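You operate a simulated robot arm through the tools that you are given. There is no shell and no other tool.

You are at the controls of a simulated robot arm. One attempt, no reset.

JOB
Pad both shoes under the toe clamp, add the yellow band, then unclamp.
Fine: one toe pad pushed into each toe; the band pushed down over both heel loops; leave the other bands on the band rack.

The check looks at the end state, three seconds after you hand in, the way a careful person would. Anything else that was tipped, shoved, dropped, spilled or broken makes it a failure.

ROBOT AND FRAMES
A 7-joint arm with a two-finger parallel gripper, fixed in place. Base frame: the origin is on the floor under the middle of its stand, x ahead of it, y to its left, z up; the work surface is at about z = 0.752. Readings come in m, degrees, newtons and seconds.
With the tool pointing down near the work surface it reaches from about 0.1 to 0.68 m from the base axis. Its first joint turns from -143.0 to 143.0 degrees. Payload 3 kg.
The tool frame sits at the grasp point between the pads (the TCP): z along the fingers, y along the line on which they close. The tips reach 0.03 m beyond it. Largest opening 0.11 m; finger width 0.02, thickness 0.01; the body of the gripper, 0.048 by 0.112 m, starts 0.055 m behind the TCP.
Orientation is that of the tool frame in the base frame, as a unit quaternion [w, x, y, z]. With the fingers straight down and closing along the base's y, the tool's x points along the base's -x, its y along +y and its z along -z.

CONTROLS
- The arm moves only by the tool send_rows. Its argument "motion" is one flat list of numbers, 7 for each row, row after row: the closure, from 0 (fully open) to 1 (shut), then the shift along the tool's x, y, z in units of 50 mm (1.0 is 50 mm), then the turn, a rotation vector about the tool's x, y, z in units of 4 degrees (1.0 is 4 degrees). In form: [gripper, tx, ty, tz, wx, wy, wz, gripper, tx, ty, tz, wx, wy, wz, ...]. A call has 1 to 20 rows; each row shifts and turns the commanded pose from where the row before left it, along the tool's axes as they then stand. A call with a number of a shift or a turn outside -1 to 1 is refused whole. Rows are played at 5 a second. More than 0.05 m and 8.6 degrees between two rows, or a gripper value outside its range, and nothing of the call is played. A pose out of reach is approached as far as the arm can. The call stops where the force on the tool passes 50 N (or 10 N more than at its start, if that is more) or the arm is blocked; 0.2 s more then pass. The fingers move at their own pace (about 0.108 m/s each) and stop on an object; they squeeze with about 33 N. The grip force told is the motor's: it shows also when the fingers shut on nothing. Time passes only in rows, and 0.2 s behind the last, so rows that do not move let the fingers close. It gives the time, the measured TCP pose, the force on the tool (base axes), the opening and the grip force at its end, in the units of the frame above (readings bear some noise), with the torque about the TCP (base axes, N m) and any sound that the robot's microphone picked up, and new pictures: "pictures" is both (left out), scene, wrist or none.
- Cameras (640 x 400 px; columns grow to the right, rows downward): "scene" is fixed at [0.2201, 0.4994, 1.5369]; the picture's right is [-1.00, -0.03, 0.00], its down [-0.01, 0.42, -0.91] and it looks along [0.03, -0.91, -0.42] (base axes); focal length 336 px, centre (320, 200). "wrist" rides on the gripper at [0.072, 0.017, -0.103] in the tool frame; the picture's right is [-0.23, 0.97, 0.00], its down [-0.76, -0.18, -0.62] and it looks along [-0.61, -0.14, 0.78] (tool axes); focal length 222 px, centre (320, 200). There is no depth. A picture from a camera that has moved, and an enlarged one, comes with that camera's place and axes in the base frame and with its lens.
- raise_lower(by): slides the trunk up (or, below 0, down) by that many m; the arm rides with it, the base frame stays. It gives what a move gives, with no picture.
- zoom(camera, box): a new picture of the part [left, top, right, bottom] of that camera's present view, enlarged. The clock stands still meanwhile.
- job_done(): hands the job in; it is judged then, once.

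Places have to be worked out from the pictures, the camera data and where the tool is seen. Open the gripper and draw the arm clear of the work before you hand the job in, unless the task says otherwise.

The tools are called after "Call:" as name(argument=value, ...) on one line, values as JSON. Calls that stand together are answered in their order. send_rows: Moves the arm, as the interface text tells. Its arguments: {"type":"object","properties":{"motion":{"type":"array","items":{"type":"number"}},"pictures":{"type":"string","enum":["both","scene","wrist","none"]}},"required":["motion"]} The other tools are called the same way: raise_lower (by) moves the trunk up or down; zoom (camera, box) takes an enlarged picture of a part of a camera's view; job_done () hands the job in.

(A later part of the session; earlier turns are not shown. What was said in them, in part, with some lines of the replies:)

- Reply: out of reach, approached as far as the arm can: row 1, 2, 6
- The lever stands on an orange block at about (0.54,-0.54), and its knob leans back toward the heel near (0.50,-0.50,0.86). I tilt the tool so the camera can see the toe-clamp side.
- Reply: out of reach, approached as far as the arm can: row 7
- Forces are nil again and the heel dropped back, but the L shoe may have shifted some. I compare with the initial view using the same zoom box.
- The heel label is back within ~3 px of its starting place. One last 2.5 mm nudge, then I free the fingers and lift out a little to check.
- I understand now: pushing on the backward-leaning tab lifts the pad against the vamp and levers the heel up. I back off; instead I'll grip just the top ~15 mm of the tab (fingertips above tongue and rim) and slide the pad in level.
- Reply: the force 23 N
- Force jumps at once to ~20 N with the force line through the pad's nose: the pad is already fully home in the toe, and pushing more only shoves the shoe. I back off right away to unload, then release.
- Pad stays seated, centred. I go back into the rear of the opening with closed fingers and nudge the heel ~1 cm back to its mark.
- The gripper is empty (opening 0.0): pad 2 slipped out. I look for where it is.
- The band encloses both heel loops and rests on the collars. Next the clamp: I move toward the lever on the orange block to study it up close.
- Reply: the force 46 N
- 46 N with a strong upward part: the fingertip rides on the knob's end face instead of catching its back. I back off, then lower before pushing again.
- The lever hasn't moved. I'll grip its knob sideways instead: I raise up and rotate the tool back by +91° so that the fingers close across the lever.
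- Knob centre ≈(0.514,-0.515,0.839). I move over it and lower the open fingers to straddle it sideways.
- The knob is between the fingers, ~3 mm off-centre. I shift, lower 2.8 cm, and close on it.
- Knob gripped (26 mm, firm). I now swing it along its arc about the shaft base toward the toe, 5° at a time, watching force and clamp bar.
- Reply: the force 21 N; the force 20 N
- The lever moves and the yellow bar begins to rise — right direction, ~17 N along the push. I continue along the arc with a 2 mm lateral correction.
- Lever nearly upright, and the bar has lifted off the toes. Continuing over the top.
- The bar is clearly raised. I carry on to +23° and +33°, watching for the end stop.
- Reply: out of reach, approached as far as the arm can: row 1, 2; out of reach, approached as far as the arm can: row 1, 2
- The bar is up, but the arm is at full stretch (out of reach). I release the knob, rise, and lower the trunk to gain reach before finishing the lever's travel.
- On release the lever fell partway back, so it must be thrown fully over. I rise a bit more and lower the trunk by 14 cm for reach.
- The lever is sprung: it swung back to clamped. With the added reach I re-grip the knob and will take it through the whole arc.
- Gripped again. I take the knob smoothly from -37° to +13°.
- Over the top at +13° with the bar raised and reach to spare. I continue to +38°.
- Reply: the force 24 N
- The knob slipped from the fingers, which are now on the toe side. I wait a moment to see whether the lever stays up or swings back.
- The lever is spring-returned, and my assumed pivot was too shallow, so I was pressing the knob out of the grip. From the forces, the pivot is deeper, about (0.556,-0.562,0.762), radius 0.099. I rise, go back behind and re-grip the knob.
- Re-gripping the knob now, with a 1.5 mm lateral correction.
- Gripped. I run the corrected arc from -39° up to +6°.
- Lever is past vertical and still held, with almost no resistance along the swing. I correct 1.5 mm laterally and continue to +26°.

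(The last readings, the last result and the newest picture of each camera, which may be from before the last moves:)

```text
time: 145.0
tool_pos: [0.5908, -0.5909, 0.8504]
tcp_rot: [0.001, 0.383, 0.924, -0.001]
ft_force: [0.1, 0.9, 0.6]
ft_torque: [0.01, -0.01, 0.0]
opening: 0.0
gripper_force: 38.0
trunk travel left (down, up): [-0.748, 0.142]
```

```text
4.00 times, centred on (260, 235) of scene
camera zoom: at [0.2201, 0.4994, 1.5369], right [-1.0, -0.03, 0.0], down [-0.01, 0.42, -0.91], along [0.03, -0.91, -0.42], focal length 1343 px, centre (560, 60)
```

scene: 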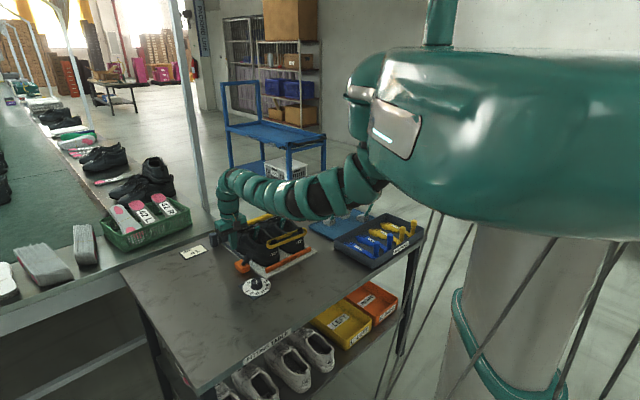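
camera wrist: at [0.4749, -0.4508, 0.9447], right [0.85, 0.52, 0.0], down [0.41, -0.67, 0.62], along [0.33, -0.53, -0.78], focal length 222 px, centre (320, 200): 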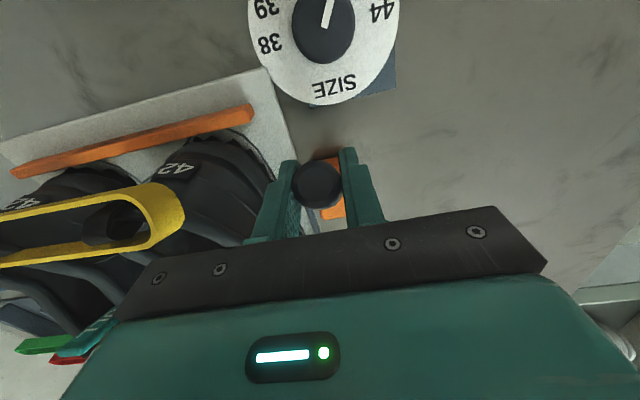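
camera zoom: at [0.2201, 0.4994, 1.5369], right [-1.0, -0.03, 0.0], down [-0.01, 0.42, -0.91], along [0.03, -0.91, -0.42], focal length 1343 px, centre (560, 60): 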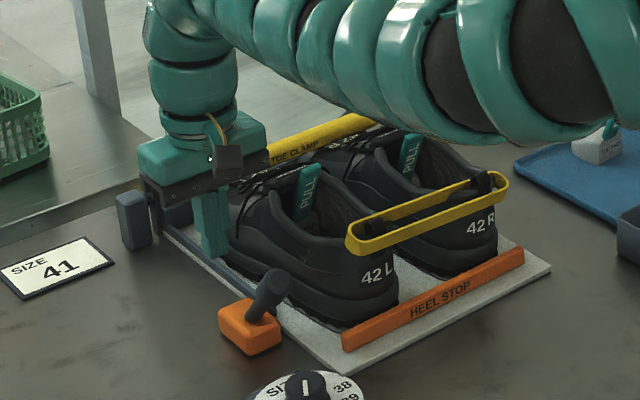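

Slipped again — mostly because the pads dragged on the rotating knob and my plane was ~3° off. New plan: align the tool's yaw with the lever's plane and tilt it with the lever as it swings. First I rise, go back, yaw +2.3° and tilt 28°.

Call:
send_rows(motion=[1, 0, 0, -0.9, 0, 0, 0, 1, 0, 0, -0.9, 0, 0, 0, 0.58, 0.967, 0.006, 0, 0, 0, 0, 0.58, 0.967, 0.006, 0, 0, 0, 0, 0.58, 0.967, 0.006, 0, 0, 0, 0, 0.58, 0, 0, 0, 0, 0, 0.57, 0.58, 0, 0, 0, 0, -1, 0, 0.58, 0, 0, 0, 0, -1, 0, 0.58, 0, 0, 0, 0, -1, 0, 0.58, 0, 0, 0, 0, -1, 0, 0.58, 0, 0, 0, 0, -1, 0, 0.58, 0, 0, 0, 0, -1, 0, 0.58, 0, 0, 0, 0, -1, 0, 0.58, 0.288, 0, 0.542, 0, 0, 0, 0.58, 0, 0, 0, 0, 0, 0], pictures="both")

Call:
zoom(camera="wrist", box=[240, 40, 400, 200])

Call:
zoom(camera="scene", box=[205, 185, 315, 285])

```text
time: 148.2
tool_pos: [0.4967, -0.4962, 0.9065]
tcp_rot: [0.223, 0.39, 0.888, -0.096]
ft_force: [-0.3, 0.3, 0.1]
ft_torque: [0.0, -0.01, -0.02]
opening: 0.046
gripper_force: 0.1
out of reach, approached as far as the arm can: row 5
trunk travel left (down, up): [-0.748, 0.142]
camera wrist: at [0.4325, -0.4006, 0.9645], right [0.85, 0.51, 0.11], down [0.12, -0.4, 0.91], along [0.51, -0.76, -0.4], focal length 222 px, centre (320, 200)
```

scene: 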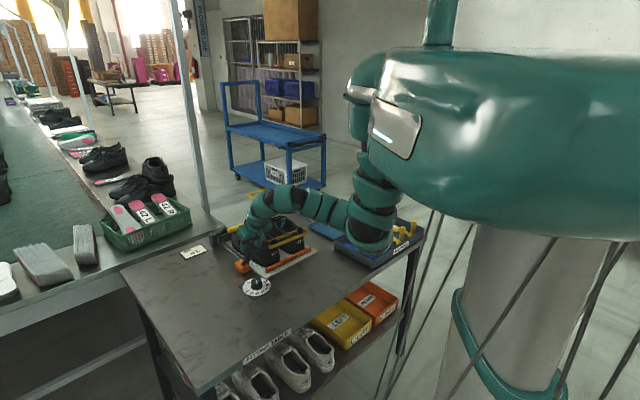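
wrist: 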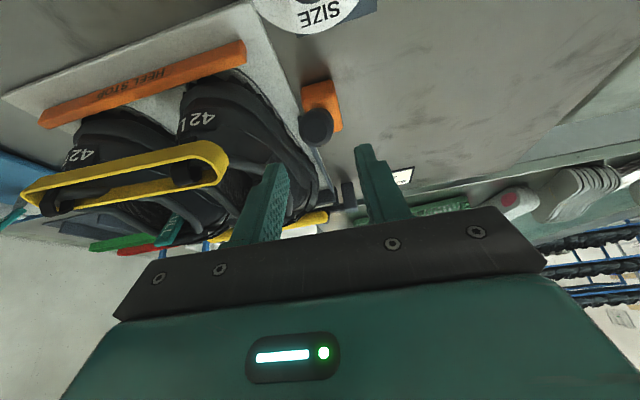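

```text
2.50 times, centred on (320, 120) of wrist
camera zoom: at [0.4325, -0.4006, 0.9645], right [0.85, 0.51, 0.11], down [0.12, -0.4, 0.91], along [0.51, -0.76, -0.4], focal length 555 px, centre (320, 400)
```

zoom: 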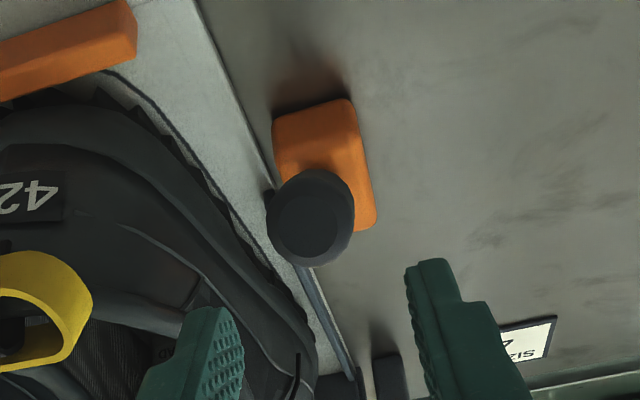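

```text
4.00 times, centred on (260, 235) of scene
camera zoom: at [0.2201, 0.4994, 1.5369], right [-1.0, -0.03, 0.0], down [-0.01, 0.42, -0.91], along [0.03, -0.91, -0.42], focal length 1343 px, centre (560, 60)
```

zoom: 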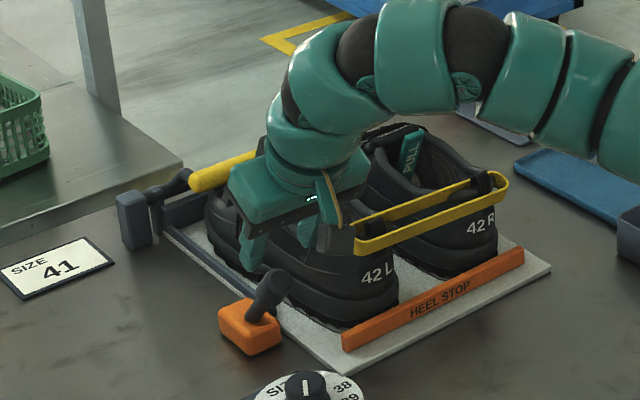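

Tool now tilts 28° in the lever's plane. The knob centre is 72 mm ahead along the finger axis and 9 mm off in x; I move onto it and close.

Call:
send_rows(motion=[0.58, 0.178, 0, 0, 0, 0, 0, 0.58, 0, 0, 0.72, 0, 0, 0, 0.58, 0, 0, 0.72, 0, 0, 0, 0.58, 0, 0, 0, 0, 0, 0], pictures="both")

Call:
zoom(camera="wrist", box=[240, 80, 400, 230])

Call:
zoom(camera="scene", box=[205, 185, 315, 285])

```text
time: 149.2
tool_pos: [0.5125, -0.5155, 0.8396]
tcp_rot: [0.222, 0.389, 0.889, -0.097]
ft_force: [0.7, -0.1, 0.5]
ft_torque: [0.04, 0.01, -0.01]
opening: 0.0462
gripper_force: 0.1
trunk travel left (down, up): [-0.748, 0.142]
camera wrist: at [0.4496, -0.4208, 0.8974], right [0.85, 0.51, 0.11], down [0.13, -0.4, 0.91], along [0.51, -0.76, -0.41], focal length 222 px, centre (320, 200)
```

scene: 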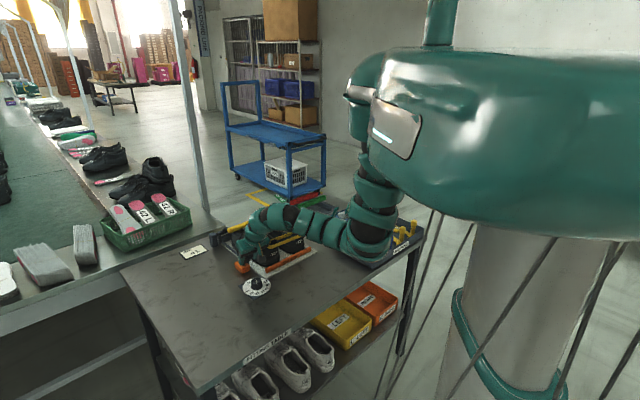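
wrist: 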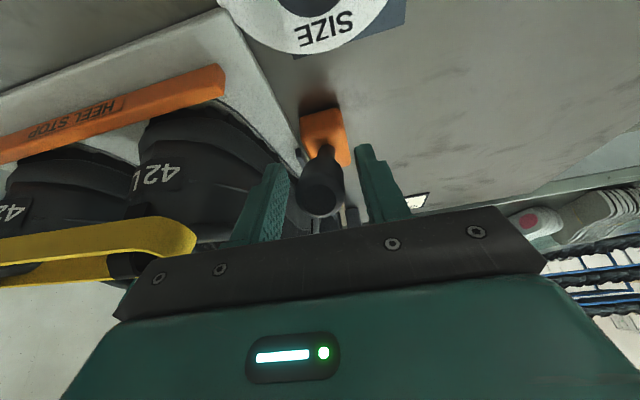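

```text
2.67 times, centred on (320, 155) of wrist
camera zoom: at [0.4496, -0.4208, 0.8974], right [0.85, 0.51, 0.11], down [0.13, -0.4, 0.91], along [0.51, -0.76, -0.41], focal length 592 px, centre (320, 320)
```

zoom: 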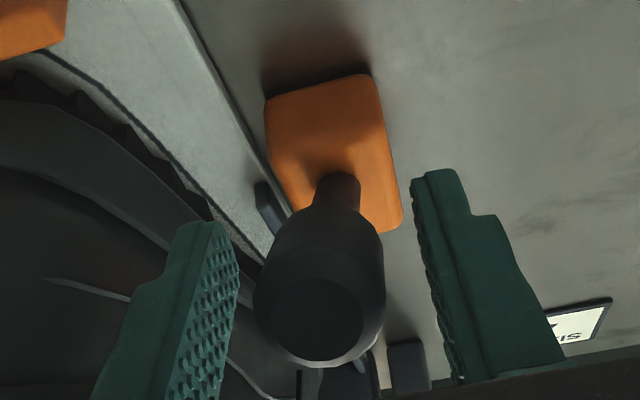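

```text
4.00 times, centred on (260, 235) of scene
camera zoom: at [0.2201, 0.4994, 1.5369], right [-1.0, -0.03, 0.0], down [-0.01, 0.42, -0.91], along [0.03, -0.91, -0.42], focal length 1343 px, centre (560, 60)
```

zoom: 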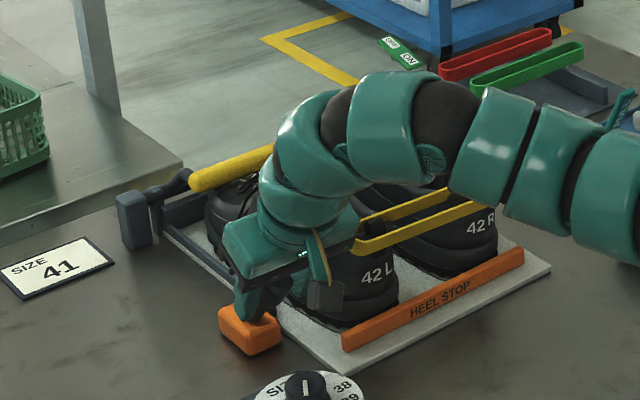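

The knob lies centred between the fingers, nearly along the finger axis. Closing.

Call:
send_rows(motion=[1, 0, 0, 0, 0, 0, 0, 1, 0, 0, 0, 0, 0, 0, 1, 0, 0, 0, 0, 0, 0], pictures="wrist")

Call:
zoom(camera="wrist", box=[240, 80, 400, 230])

Call:
zoom(camera="scene", box=[310, 190, 430, 290])

```text
time: 150.0
tool_pos: [0.5145, -0.5159, 0.8396]
tcp_rot: [0.221, 0.391, 0.888, -0.097]
ft_force: [1.9, 3.2, -3.0]
ft_torque: [0.62, -0.41, 0.6]
opening: 0.0263
gripper_force: 45.2
trunk travel left (down, up): [-0.748, 0.142]
camera wrist: at [0.4503, -0.4203, 0.8974], right [0.85, 0.51, 0.11], down [0.13, -0.4, 0.91], along [0.51, -0.76, -0.41], focal length 222 px, centre (320, 200)
```

wrist: 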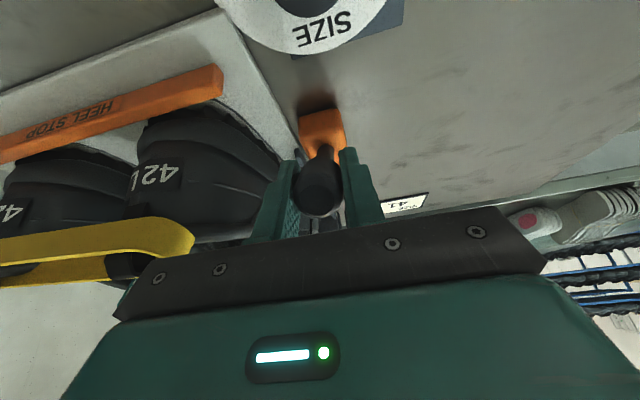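

```text
2.67 times, centred on (320, 155) of wrist
camera zoom: at [0.4503, -0.4203, 0.8974], right [0.85, 0.51, 0.11], down [0.13, -0.4, 0.91], along [0.51, -0.76, -0.41], focal length 592 px, centre (320, 320)
```

zoom: 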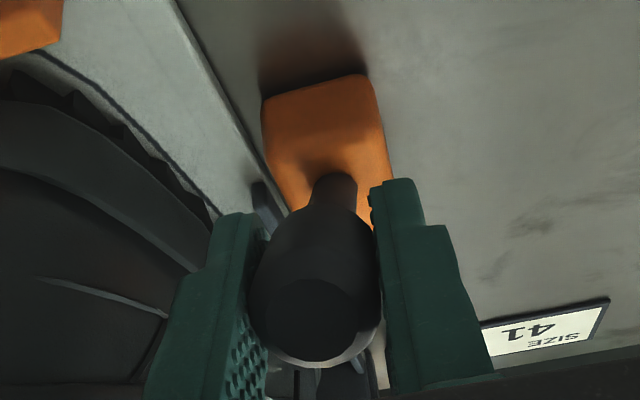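

```text
4.00 times, centred on (370, 240) of scene
camera zoom: at [0.2201, 0.4994, 1.5369], right [-1.0, -0.03, 0.0], down [-0.01, 0.42, -0.91], along [0.03, -0.91, -0.42], focal length 1343 px, centre (120, 40)
```

zoom: 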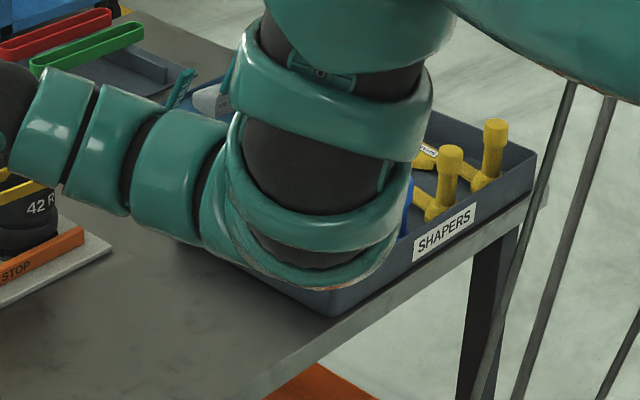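

The elbow is clear (it's on the near side, high). Now I swing knob and tool together: 10 steps of 4°, un-tilting 2.4° per step.

Call:
send_rows(motion=[1, -0.121, 0, -0.019, 0, 0.6, 0, 1, -0.121, 0, -0.017, 0, 0.6, 0, 1, -0.123, 0, -0.013, 0, 0.6, 0, 1, -0.122, 0, -0.011, 0, 0.6, 0, 1, -0.122, 0, -0.006, 0, 0.6, 0, 1, 0, 0, 0, 0, 0, 0], pictures="none")

Call:
send_rows(motion=[1, -0.123, 0, -0.002, 0, 0.6, 0, 1, -0.124, 0, -0.001, 0, 0.6, 0, 1, -0.123, 0, 0.004, 0, 0.6, 0, 1, -0.122, 0, 0.009, 0, 0.6, 0, 1, -0.122, 0, 0.01, 0, 0.6, 0, 1, 0, 0, 0, 0, 0, 0], pictures="both")

Call:
zoom(camera="scene", box=[205, 185, 315, 285])

Call:
zoom(camera="wrist", box=[240, 80, 400, 230])

```text
time: 151.4
tool_pos: [0.5319, -0.534, 0.8547]
tcp_rot: [0.129, 0.398, 0.907, -0.056]
ft_force: [-0.7, 13.8, -2.6]
ft_torque: [1.16, 0.01, 0.18]
opening: 0.0266
gripper_force: 44.9
trunk travel left (down, up): [-0.748, 0.142]
```

```text
time: 152.8
tool_pos: [0.5531, -0.5546, 0.8604]
tcp_rot: [0.034, 0.4, 0.916, -0.014]
ft_force: [5.4, 20.9, 9.3]
ft_torque: [0.9, 0.37, -0.14]
opening: 0.0264
gripper_force: 45.2
trunk travel left (down, up): [-0.748, 0.142]
camera wrist: at [0.5115, -0.4842, 0.9586], right [0.87, 0.49, 0.02], down [0.35, -0.65, 0.68], along [0.35, -0.58, -0.74], focal length 222 px, centre (320, 200)
```

scene: 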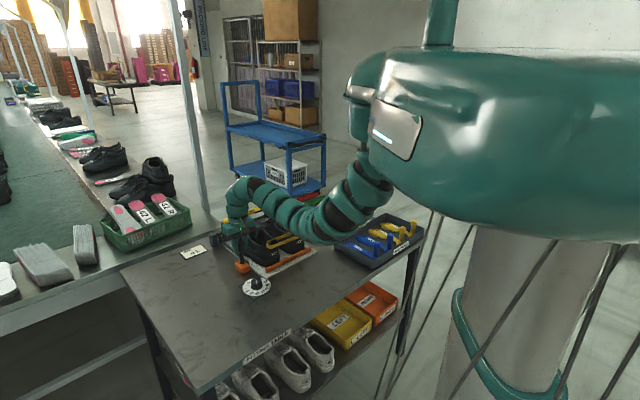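
wrist: 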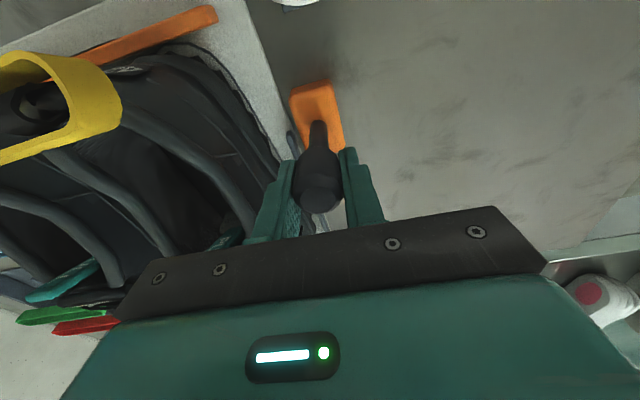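

```text
4.00 times, centred on (260, 235) of scene
camera zoom: at [0.2201, 0.4994, 1.5369], right [-1.0, -0.03, 0.0], down [-0.01, 0.42, -0.91], along [0.03, -0.91, -0.42], focal length 1343 px, centre (560, 60)
```

zoom: 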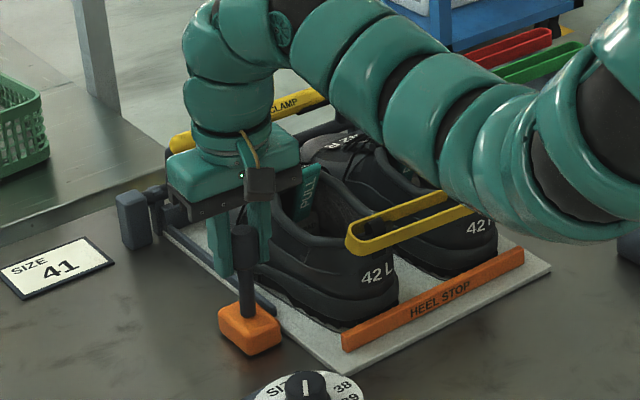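

```text
2.67 times, centred on (320, 155) of wrist
camera zoom: at [0.5115, -0.4842, 0.9586], right [0.87, 0.49, 0.02], down [0.35, -0.65, 0.68], along [0.35, -0.58, -0.74], focal length 592 px, centre (320, 320)
```

zoom: 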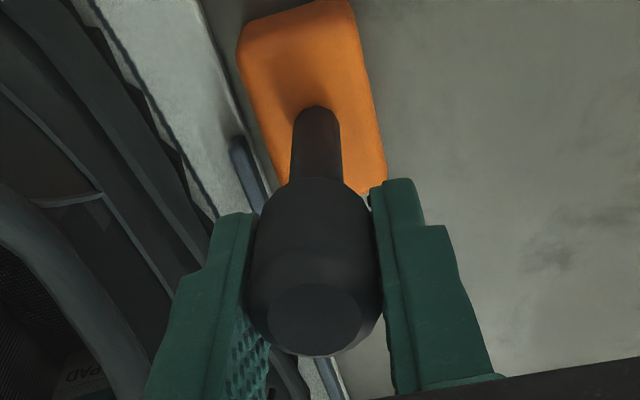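

Lever is upright with the knob still well inside the pads; an 18 N side load says to shift ~2 mm in +y. I continue with that correction to about +20°.

Call:
send_rows(motion=[1, 0, 0.03, 0, 0, 0, 0, 1, -0.123, 0.005, 0.015, 0, 0.6, 0, 1, -0.122, 0.005, 0.017, 0, 0.6, 0, 1, 0, 0, 0, 0, 0, 0], pictures="none")

Call:
send_rows(motion=[1, -0.12, 0.005, 0.02, 0, 0.6, 0, 1, -0.122, 0.005, 0.025, 0, 0.6, 0, 1, 0, 0, 0, 0, 0, 0], pictures="both")

Call:
zoom(camera="scene", box=[205, 185, 315, 285])

Call:
zoom(camera="wrist", box=[240, 80, 400, 230])

```text
time: 153.8
tool_pos: [0.5625, -0.564, 0.8596]
tcp_rot: [-0.006, 0.402, 0.916, 0.002]
ft_force: [1.6, 18.9, 7.1]
ft_torque: [1.03, 0.59, -0.16]
opening: 0.0263
gripper_force: 45.0
trunk travel left (down, up): [-0.748, 0.142]
```

```text
time: 154.6
tool_pos: [0.5708, -0.5718, 0.8565]
tcp_rot: [-0.045, 0.402, 0.915, 0.02]
ft_force: [1.4, 16.6, 3.5]
ft_torque: [0.87, 0.59, -0.21]
opening: 0.0261
gripper_force: 44.9
trunk travel left (down, up): [-0.748, 0.142]
camera wrist: at [0.5407, -0.514, 0.9666], right [0.87, 0.49, -0.02], down [0.42, -0.72, 0.55], along [0.25, -0.48, -0.84], focal length 222 px, centre (320, 200)
```

scene: 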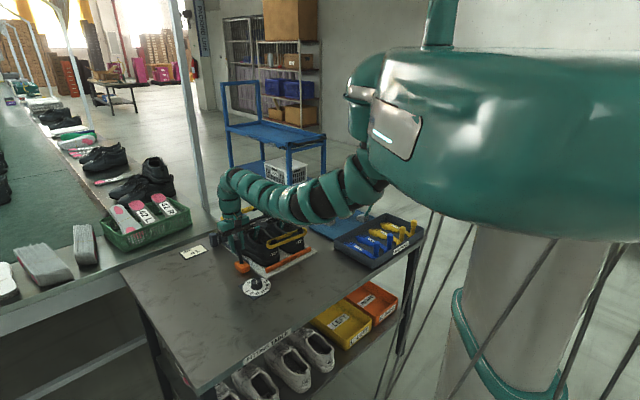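
wrist: 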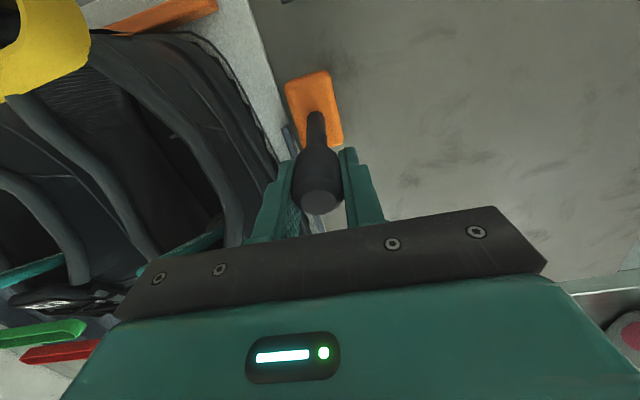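

```text
4.00 times, centred on (260, 235) of scene
camera zoom: at [0.2201, 0.4994, 1.5369], right [-1.0, -0.03, 0.0], down [-0.01, 0.42, -0.91], along [0.03, -0.91, -0.42], focal length 1343 px, centre (560, 60)
```

zoom: 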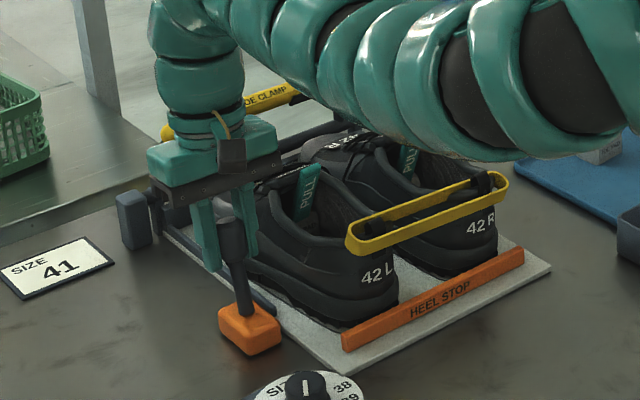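

```text
2.67 times, centred on (320, 155) of wrist
camera zoom: at [0.5407, -0.514, 0.9666], right [0.87, 0.49, -0.02], down [0.42, -0.72, 0.55], along [0.25, -0.48, -0.84], focal length 592 px, centre (320, 320)
```

zoom: 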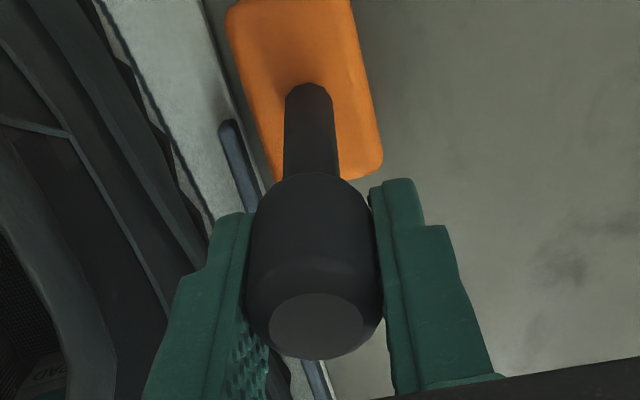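

Good: lever is past +16° and still firmly held. Continuing in the same way toward +32°.

Call:
send_rows(motion=[1, -0.119, 0.01, 0.026, 0, 0.6, 0, 1, -0.119, 0.01, 0.032, 0, 0.6, 0, 1, 0, 0, 0, 0, 0, 0], pictures="none")

Call:
send_rows(motion=[1, -0.118, 0.005, 0.033, 0, 0.6, 0, 1, -0.118, 0.005, 0.039, 0, 0.3, 0, 1, 0, 0, 0, 0, 0, 0], pictures="both")

Call:
zoom(camera="scene", box=[205, 185, 315, 285])

Call:
zoom(camera="wrist", box=[240, 80, 400, 230])

```text
time: 155.4
tool_pos: [0.5792, -0.5793, 0.8512]
tcp_rot: [-0.083, 0.399, 0.912, 0.035]
ft_force: [-1.8, 6.7, 3.0]
ft_torque: [-0.14, 1.1, 0.13]
opening: 0.0261
gripper_force: 45.1
trunk travel left (down, up): [-0.748, 0.142]
```

```text
time: 156.2
tool_pos: [0.5768, -0.581, 0.8514]
tcp_rot: [-0.083, 0.399, 0.912, 0.036]
ft_force: [-2.7, 7.0, -3.1]
ft_torque: [-0.01, 0.72, 0.1]
opening: 0.0263
gripper_force: 45.1
out of reach, approached as far as the arm can: row 1, 2
trunk travel left (down, up): [-0.748, 0.142]
camera wrist: at [0.5549, -0.529, 0.9669], right [0.87, 0.5, -0.04], down [0.45, -0.75, 0.48], along [0.2, -0.43, -0.88], focal length 222 px, centre (320, 200)
```

scene: 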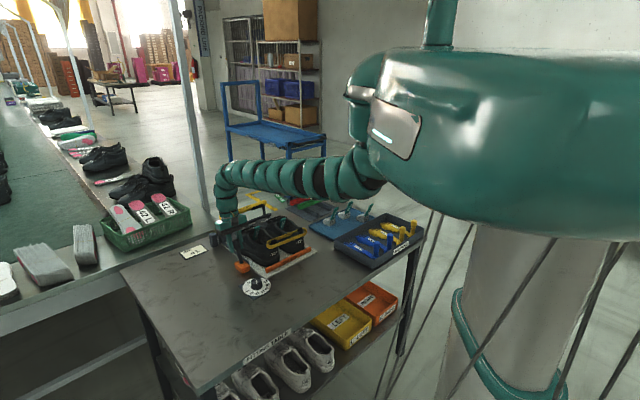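
wrist: 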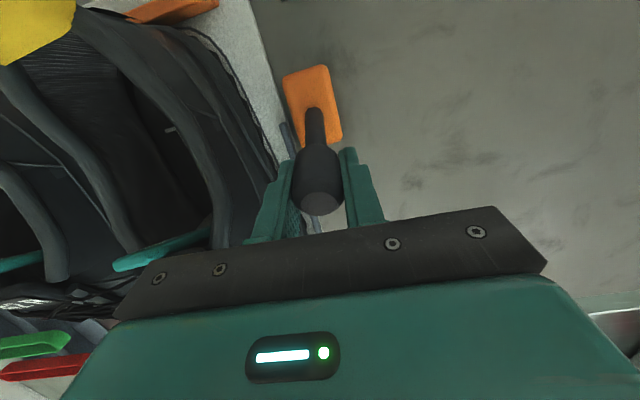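

```text
4.00 times, centred on (260, 235) of scene
camera zoom: at [0.2201, 0.4994, 1.5369], right [-1.0, -0.03, 0.0], down [-0.01, 0.42, -0.91], along [0.03, -0.91, -0.42], focal length 1343 px, centre (560, 60)
```

zoom: 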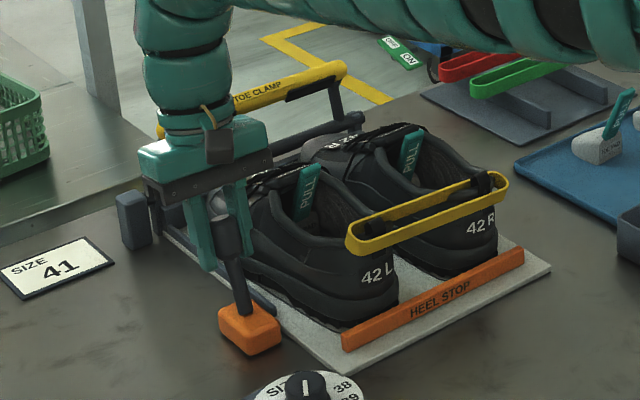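

```text
2.67 times, centred on (320, 155) of wrist
camera zoom: at [0.5549, -0.529, 0.9669], right [0.87, 0.5, -0.04], down [0.45, -0.75, 0.48], along [0.2, -0.43, -0.88], focal length 592 px, centre (320, 320)
```

zoom: 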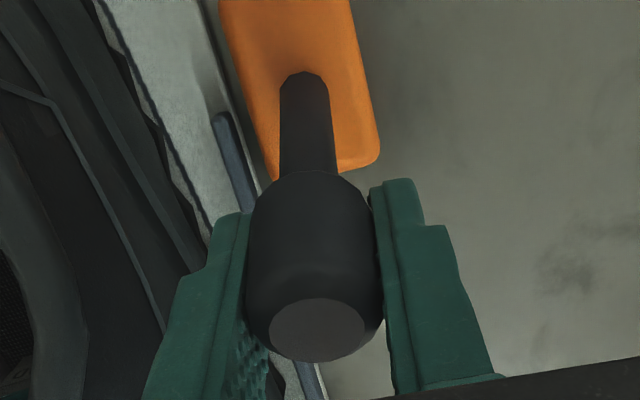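

The arm is stretched out again at +23°, and the bar's arms are about vertical. I tilt the tool back inward in place (24°), which brings the wrist closer and frees up reach.

Call:
send_rows(motion=[1, 0, 0, 0, 0, -1, 0, 1, 0, 0, 0, 0, -1, 0, 1, 0, 0, 0, 0, -1, 0, 1, 0, 0, 0, 0, -1, 0, 1, 0, 0, 0, 0, -1, 0, 1, 0, 0, 0, 0, -1, 0, 1, 0, 0, 0, 0, 0, 0], pictures="both")

Call:
zoom(camera="scene", box=[205, 185, 315, 285])

Call:
zoom(camera="wrist", box=[240, 80, 400, 230])

```text
time: 157.8
tool_pos: [0.5797, -0.5819, 0.8541]
tcp_rot: [0.112, 0.399, 0.909, -0.048]
ft_force: [3.4, -5.0, 19.0]
ft_torque: [0.09, 0.22, 0.14]
opening: 0.0253
gripper_force: 45.2
trunk travel left (down, up): [-0.748, 0.142]
camera wrist: at [0.5274, -0.4995, 0.938], right [0.87, 0.5, 0.06], down [0.27, -0.55, 0.79], along [0.42, -0.67, -0.61], focal length 222 px, centre (320, 200)
```

scene: 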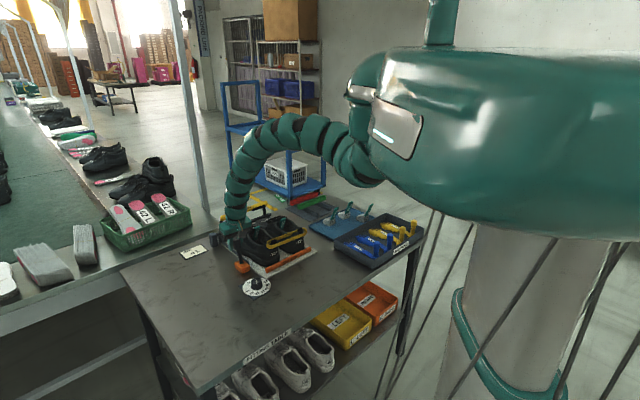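
wrist: 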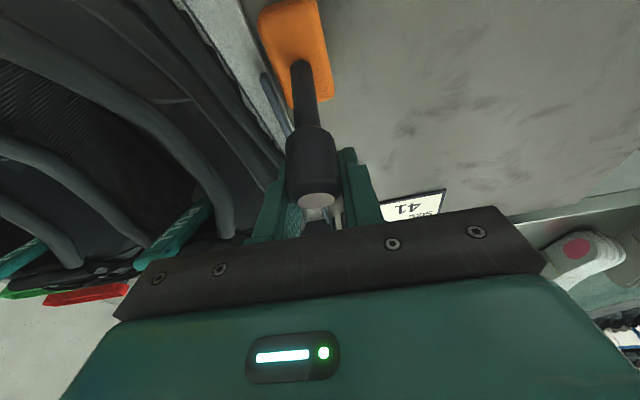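

```text
4.00 times, centred on (260, 235) of scene
camera zoom: at [0.2201, 0.4994, 1.5369], right [-1.0, -0.03, 0.0], down [-0.01, 0.42, -0.91], along [0.03, -0.91, -0.42], focal length 1343 px, centre (560, 60)
```

zoom: 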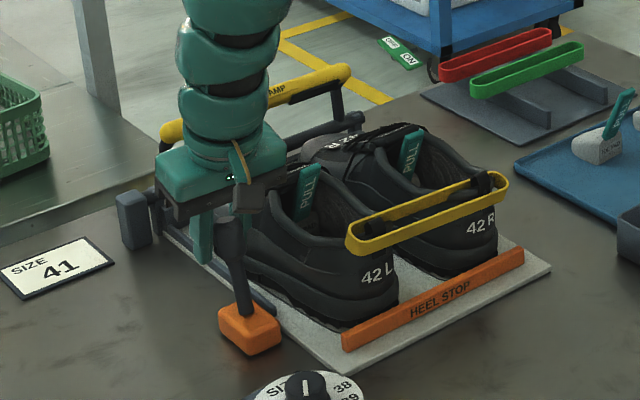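

```text
2.67 times, centred on (320, 155) of wrist
camera zoom: at [0.5274, -0.4995, 0.938], right [0.87, 0.5, 0.06], down [0.27, -0.55, 0.79], along [0.42, -0.67, -0.61], focal length 592 px, centre (320, 320)
```

zoom: 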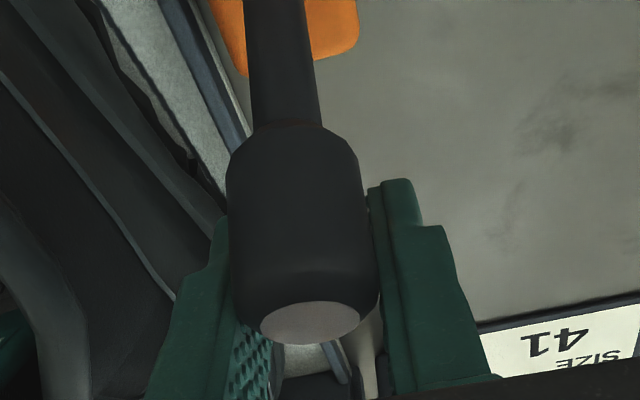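

The knob has slid to the rear edge of the pads during the tilt change. I'll let it go, and redo the swing with the tool kept tilted inward all the way (better reach now with the elbow up). I open and withdraw up and back.

Call:
send_rows(motion=[0.58, 0, 0, 0, 0, 0, 0, 0.58, 0, 0, -0.5, 0, 0, 0, 0.58, 0, 0, -0.9, 0, 0, 0, 0.58, 0.5, 0, -0.5, 0, 0, 0, 0.58, 0.8, 0, -0.2, 0, 0, 0, 0.58, 0.6, 0, 0, 0, 0, 0, 0.58, 0, 0, 0, 0, 0, 0], pictures="both")

Call:
zoom(camera="scene", box=[205, 185, 315, 285])

Call:
zoom(camera="wrist", box=[240, 40, 400, 200])

```text
time: 159.4
tool_pos: [0.568, -0.5539, 0.8732]
tcp_rot: [0.108, 0.399, 0.909, -0.047]
ft_force: [0.3, 0.4, -0.3]
ft_torque: [0.02, -0.01, 0.02]
opening: 0.0462
gripper_force: 0.1
out of reach, approached as far as the arm can: row 3, 4, 5, 6
trunk travel left (down, up): [-0.748, 0.142]
camera wrist: at [0.5161, -0.4722, 0.9567], right [0.87, 0.5, 0.05], down [0.27, -0.56, 0.78], along [0.42, -0.66, -0.62], focal length 222 px, centre (320, 200)
```

scene: 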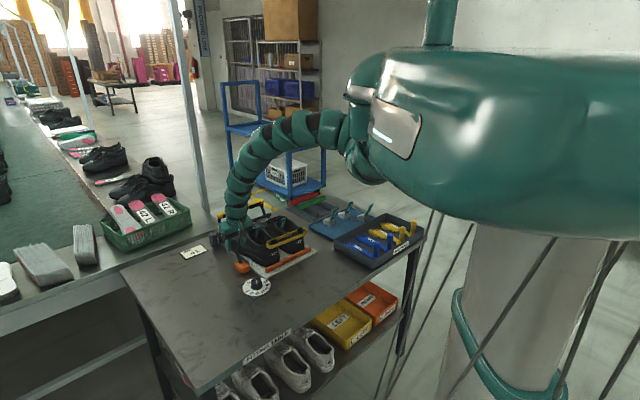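
wrist: 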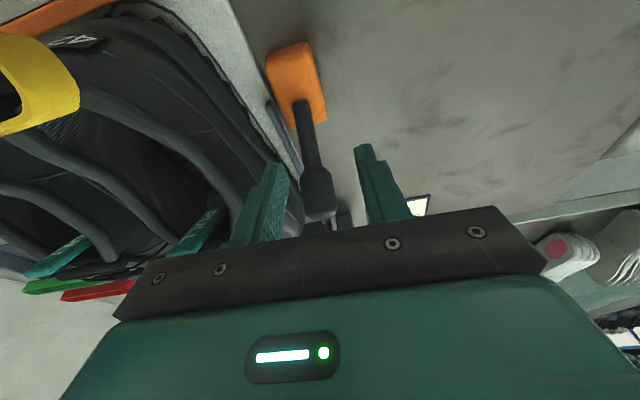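

```text
4.00 times, centred on (260, 235) of scene
camera zoom: at [0.2201, 0.4994, 1.5369], right [-1.0, -0.03, 0.0], down [-0.01, 0.42, -0.91], along [0.03, -0.91, -0.42], focal length 1343 px, centre (560, 60)
```

zoom: 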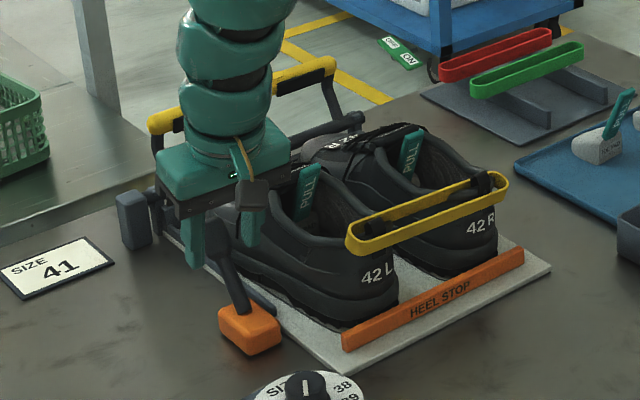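

```text
2.50 times, centred on (320, 120) of wrist
camera zoom: at [0.5161, -0.4722, 0.9567], right [0.87, 0.5, 0.05], down [0.27, -0.56, 0.78], along [0.42, -0.66, -0.62], focal length 555 px, centre (320, 400)
```

zoom: 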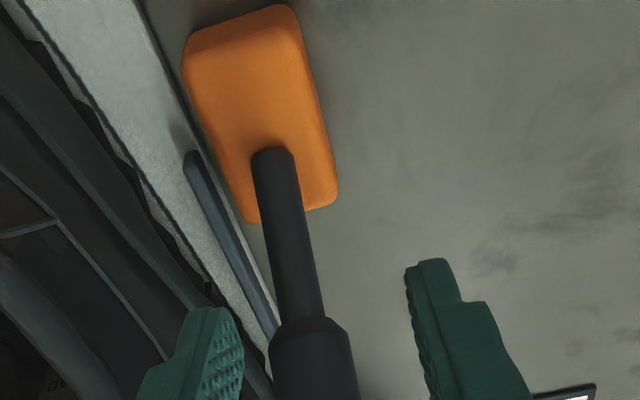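

The clamp is over: the lever now leans toward the toe and the bar has swung past vertical. I lift the hand straight up with the trunk so as not to drag the lever back.

Call:
raise_lower(by=0.12)

Call:
send_rows(motion=[0.58, 0, 0, 0, 0, 0, 0, 0.58, 0, 0, 0, 0, 0, 0], pictures="both")

Call:
zoom(camera="scene", box=[205, 185, 315, 285])

Call:
zoom(camera="wrist", box=[200, 0, 440, 220])

```text
time: 160.9
tool_pos: [0.5682, -0.5539, 0.9938]
tcp_rot: [0.108, 0.398, 0.91, -0.048]
ft_force: [-0.1, 0.1, 0.4]
ft_torque: [0.02, 0.0, 0.06]
opening: 0.0462
gripper_force: 0.0
trunk travel left (down, up): [-0.868, 0.022]
```

```text
time: 161.5
tool_pos: [0.5676, -0.5538, 0.993]
tcp_rot: [0.109, 0.399, 0.909, -0.047]
ft_force: [0.4, -0.2, 1.4]
ft_torque: [-0.02, 0.01, -0.02]
opening: 0.0459
gripper_force: 0.1
trunk travel left (down, up): [-0.868, 0.022]
camera wrist: at [0.5163, -0.472, 1.0767], right [0.87, 0.5, 0.05], down [0.27, -0.56, 0.78], along [0.42, -0.66, -0.62], focal length 222 px, centre (320, 200)
```

scene: 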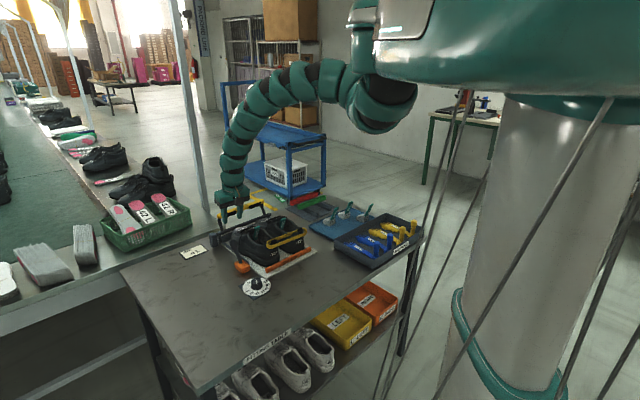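
wrist: 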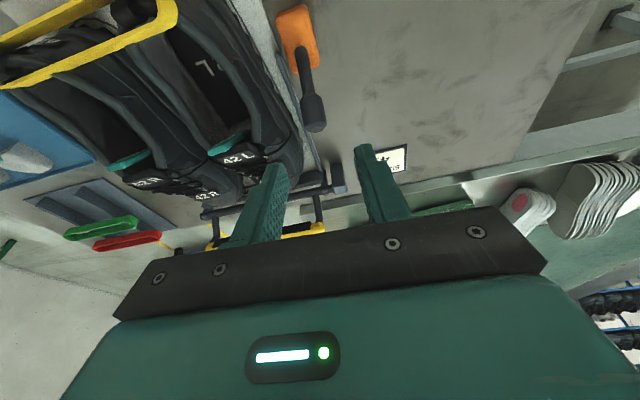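

```text
4.00 times, centred on (260, 235) of scene
camera zoom: at [0.2201, 0.4994, 1.5369], right [-1.0, -0.03, 0.0], down [-0.01, 0.42, -0.91], along [0.03, -0.91, -0.42], focal length 1343 px, centre (560, 60)
```

zoom: 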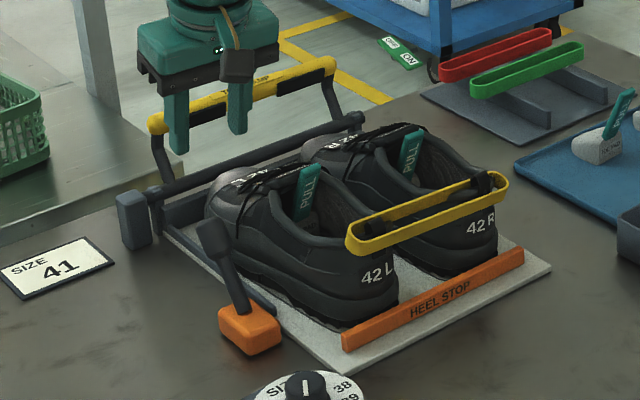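

```text
1.82 times, centred on (320, 110) of wrist
camera zoom: at [0.5163, -0.472, 1.0767], right [0.87, 0.5, 0.05], down [0.27, -0.56, 0.78], along [0.42, -0.66, -0.62], focal length 404 px, centre (320, 364)
```

zoom: 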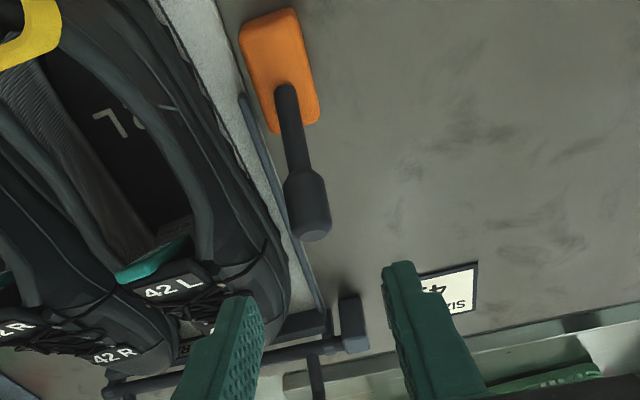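

Unclamped: lever rests on the toe side and the bar is swung open and stays there. I inspect the other items on the table (mat, tray, rack) before moving the arm away.

Call:
zoom(camera="scene", box=[280, 185, 440, 285])

Call:
zoom(camera="scene", box=[225, 205, 325, 275])

Call:
zoom(camera="scene", box=[240, 210, 290, 245])

```text
4.00 times, centred on (360, 235) of scene
camera zoom: at [0.2201, 0.4994, 1.5369], right [-1.0, -0.03, 0.0], down [-0.01, 0.42, -0.91], along [0.03, -0.91, -0.42], focal length 1343 px, centre (160, 60)
```

zoom: 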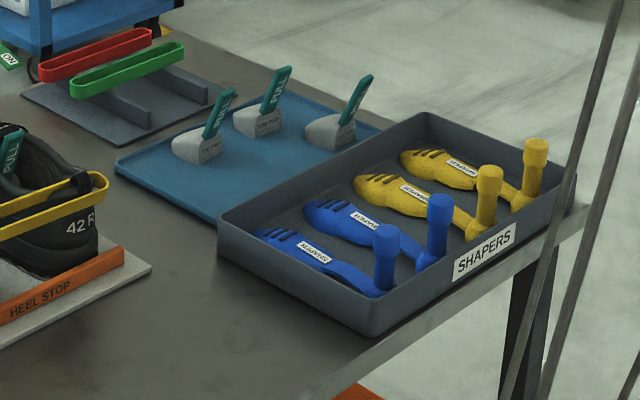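

```text
5.71 times, centred on (275, 240) of scene
camera zoom: at [0.2201, 0.4994, 1.5369], right [-1.0, -0.03, 0.0], down [-0.01, 0.42, -0.91], along [0.03, -0.91, -0.42], focal length 1919 px, centre (577, -29)
```

zoom: 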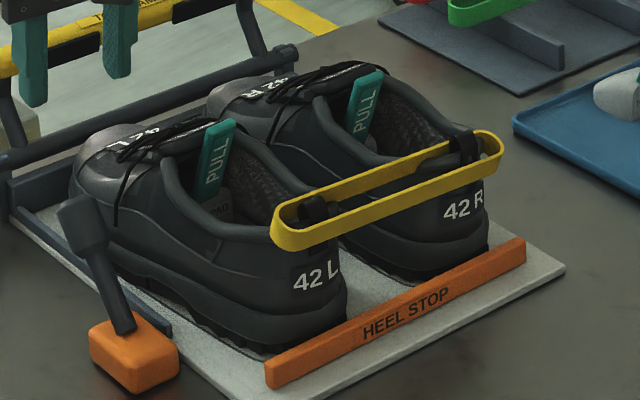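

```text
11.43 times, centred on (265, 228) of scene
camera zoom: at [0.2201, 0.4994, 1.5369], right [-1.0, -0.03, 0.0], down [-0.01, 0.42, -0.91], along [0.03, -0.91, -0.42], focal length 3838 px, centre (949, -114)
```

zoom: 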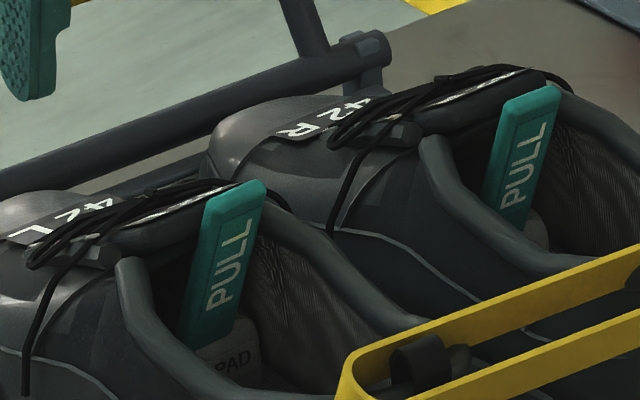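

Tray, mat pads and band rack are all untouched; shoes, pads and band sit as intended, and the clamp bar stays open. I now draw the arm back and up, away from the work.

Call:
send_rows(motion=[0.3, 0.6, 0, -0.4, 0, 0, 0, 0.3, 0.7, -0.2, -0.35, 0, 0, 0, 0.3, 0.8, -0.3, -0.2, 0, 0, 0, 0.3, 0.8, -0.3, -0.2, 0, 0, 0, 0.3, 0, 0, 0, 0, 0, 0], pictures="both")

Call:
zoom(camera="wrist", box=[160, 0, 480, 200])

```text
time: 162.7
tool_pos: [0.5597, -0.5438, 0.975]
tcp_rot: [0.108, 0.398, 0.91, -0.048]
ft_force: [-0.2, 0.0, 0.6]
ft_torque: [0.03, 0.0, -0.02]
opening: 0.0768
gripper_force: 0.0
out of reach, approached as far as the arm can: row 1, 2, 3, 4
trunk travel left (down, up): [-0.868, 0.022]
camera wrist: at [0.507, -0.4605, 1.0604], right [0.87, 0.5, 0.05], down [0.27, -0.56, 0.78], along [0.42, -0.66, -0.62], focal length 222 px, centre (320, 200)
```

scene: 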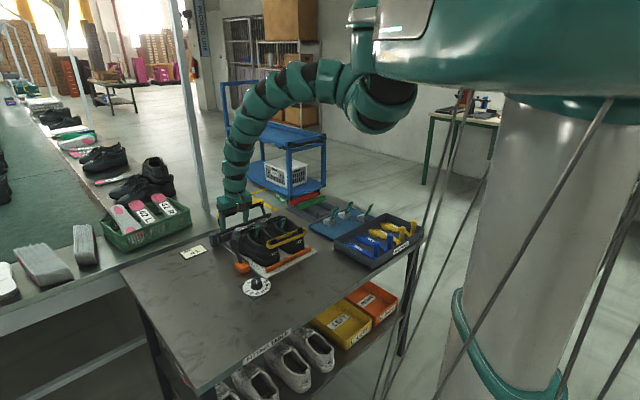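
wrist: 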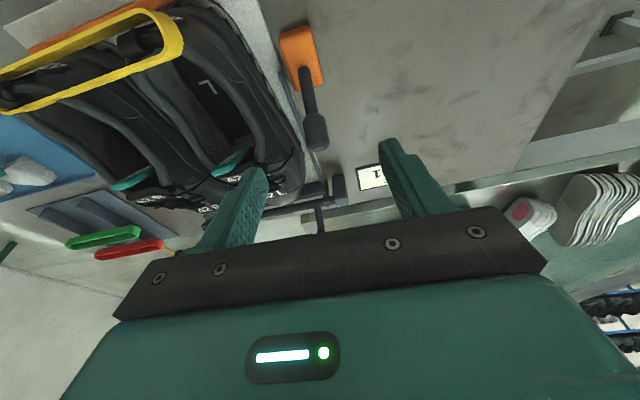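

```text
2.00 times, centred on (320, 100) of wrist
camera zoom: at [0.507, -0.4605, 1.0604], right [0.87, 0.5, 0.05], down [0.27, -0.56, 0.78], along [0.42, -0.66, -0.62], focal length 444 px, centre (320, 400)
```

zoom: 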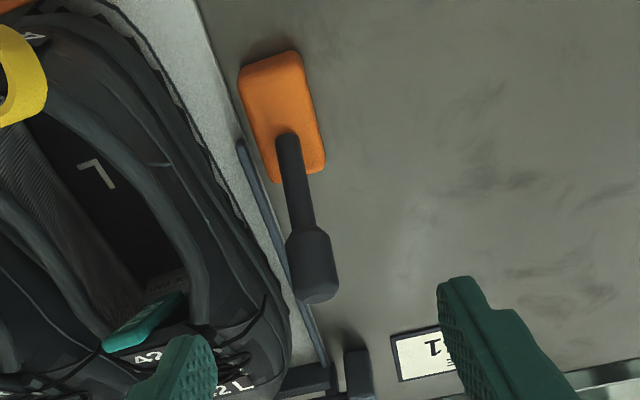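

The elbow-up posture can't fold back, so I clear the work by lifting 2 cm with the trunk and swinging the arm sideways around the base, away from the fixture.

Call:
raise_lower(by=0.02)

Call:
send_rows(motion=[0.3, 0, 0.5, 0, 0, 0, -0.45, 0.3, 0, 0.9, 0, 0, 0, -0.82, 0.3, 0, 0.9, 0, 0, 0, -0.82, 0.3, 0, 0.9, 0, 0, 0, -0.82, 0.3, 0, 0, 0, 0, 0, 0], pictures="both")

```text
time: 163.4
tool_pos: [0.5586, -0.5431, 0.9956]
tcp_rot: [0.108, 0.398, 0.91, -0.047]
ft_force: [0.1, -0.2, 0.0]
ft_torque: [-0.02, 0.02, 0.0]
opening: 0.0772
gripper_force: 0.1
trunk travel left (down, up): [-0.888, 0.002]
```

```text
time: 164.6
tool_pos: [0.669, -0.4257, 0.9948]
tcp_rot: [0.103, 0.305, 0.945, -0.057]
ft_force: [-0.8, -0.7, -0.5]
ft_torque: [-0.02, 0.01, 0.01]
opening: 0.0772
gripper_force: 0.0
trunk travel left (down, up): [-0.888, 0.002]
camera wrist: at [0.6033, -0.3535, 1.0786], right [0.75, 0.66, 0.01], down [0.4, -0.47, 0.79], along [0.52, -0.59, -0.61], focal length 222 px, centre (320, 200)
```

scene: 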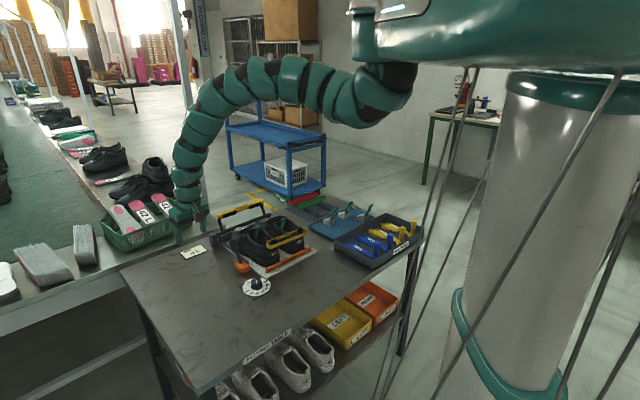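
wrist: 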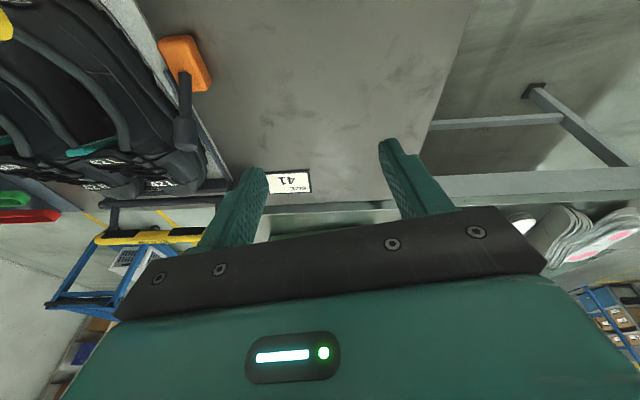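

That works. I continue the swing to bring the arm fully clear of the fixture.

Call:
send_rows(motion=[0, 0, 0.9, 0, 0, 0, -0.82, 0, 0, 0.9, 0, 0, 0, -0.82, 0, 0, 0.9, 0, 0, 0, -0.82, 0, 0, 0.9, 0, 0, 0, -0.82, 0, 0, 0.5, 0, 0, 0, -0.45, 0, 0, 0, 0, 0, 0, 0], pictures="both")

Call:
zoom(camera="scene", box=[205, 185, 325, 285])

Call:
zoom(camera="scene", box=[245, 210, 315, 260])

```text
time: 166.0
tool_pos: [0.7718, -0.2506, 0.9787]
tcp_rot: [0.094, 0.179, 0.977, -0.071]
ft_force: [-0.2, 0.4, -0.5]
ft_torque: [0.01, 0.02, 0.0]
opening: 0.1101
gripper_force: 0.1
trunk travel left (down, up): [-0.888, 0.002]
camera wrist: at [0.6939, -0.1915, 1.0618], right [0.56, 0.83, -0.06], down [0.54, -0.31, 0.78], along [0.63, -0.47, -0.62], focal length 222 px, centre (320, 200)
```

scene: 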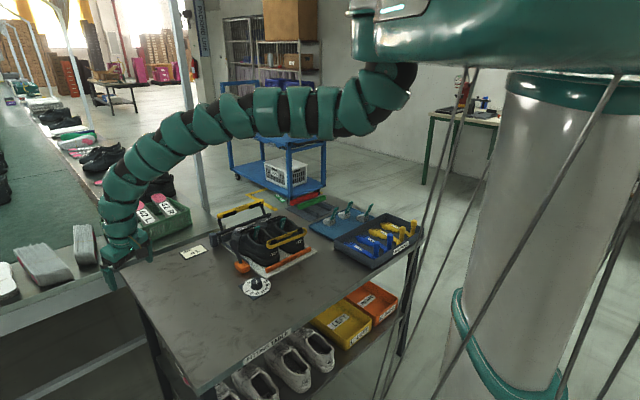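
wrist: 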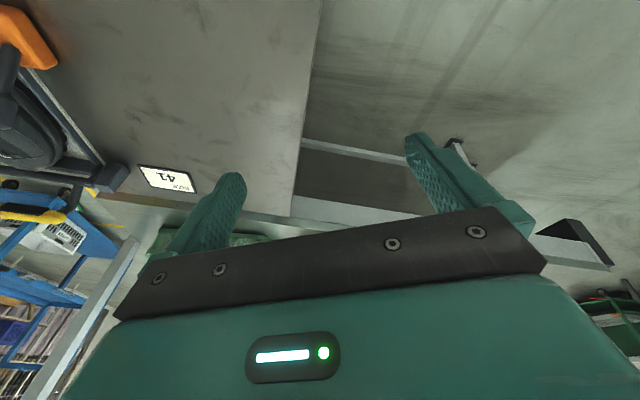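

```text
4.00 times, centred on (265, 235) of scene
camera zoom: at [0.2201, 0.4994, 1.5369], right [-1.0, -0.03, 0.0], down [-0.01, 0.42, -0.91], along [0.03, -0.91, -0.42], focal length 1343 px, centre (540, 60)
```

zoom: 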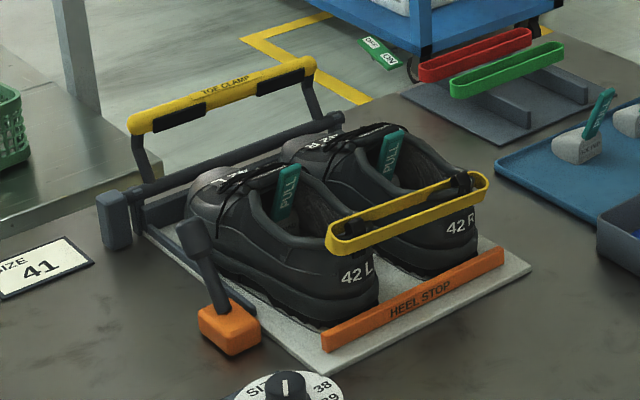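

```text
8.00 times, centred on (280, 235) of scene
camera zoom: at [0.2201, 0.4994, 1.5369], right [-1.0, -0.03, 0.0], down [-0.01, 0.42, -0.91], along [0.03, -0.91, -0.42], focal length 2687 px, centre (640, -80)
```

zoom: 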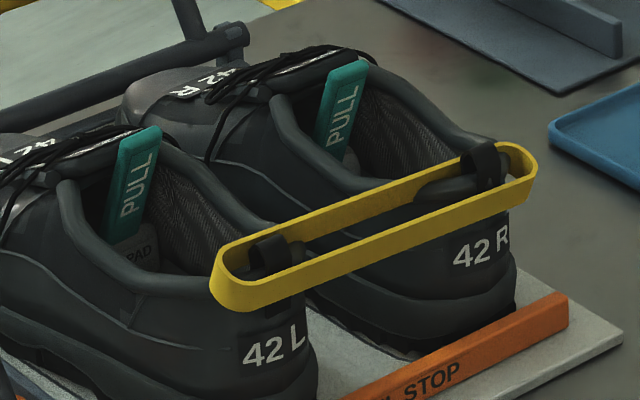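

The arm is clear with the gripper open. Final view: a toe pad in each shoe, the yellow band around both heel loops, the clamp bar swung open with the lever at rest, and everything else (rack bands, tray, mat, dial) undisturbed. I hand the job in.

Call:
job_done()

```text
The job is handed in.
```

I handed the job in with both shoes padded, the yellow band on and the toe clamp released. The pads and band are as seated as I could safely get them, but two points below are for you to judge.

**Toe pads:** One pad sits in each shoe with its pull tab standing up at the tongue. Each went in until it met resistance, so the rear of the pad is roughly level with the tongue edge. I stopped there because pushing harder moved the shoe instead of the pad. The right pad was released at only about 2 N of contact, so it may have a few millimetres left to go.

**Yellow band:** It surrounds both heel loops and rests on the heel collars. It sits tilted, with the rear side lower than the front. The red and green bands are still on the rack.

**Toe clamp:** The lever is thrown over to the toe side and the bar stayed swung open after I let go. The lever is sprung, and it swung back several times before it went past centre.

**Moved along the way:**
- **Left shoe:** its heel swung sideways twice while I pushed that pad, by about 2.4 cm and then 1 cm. I nudged it back to within about 2 mm of where it started.
- **Right shoe:** its heel ended up about 5 mm forward and 6 mm to the side, and I did not correct it.
- **Right pad:** it slipped from the gripper once over the table. It stayed upright, and I picked it up again.

The shapers, the three pads on the blue mat and the size dial looked unchanged in the last pictures. The arm is clear of the work with the gripper open.
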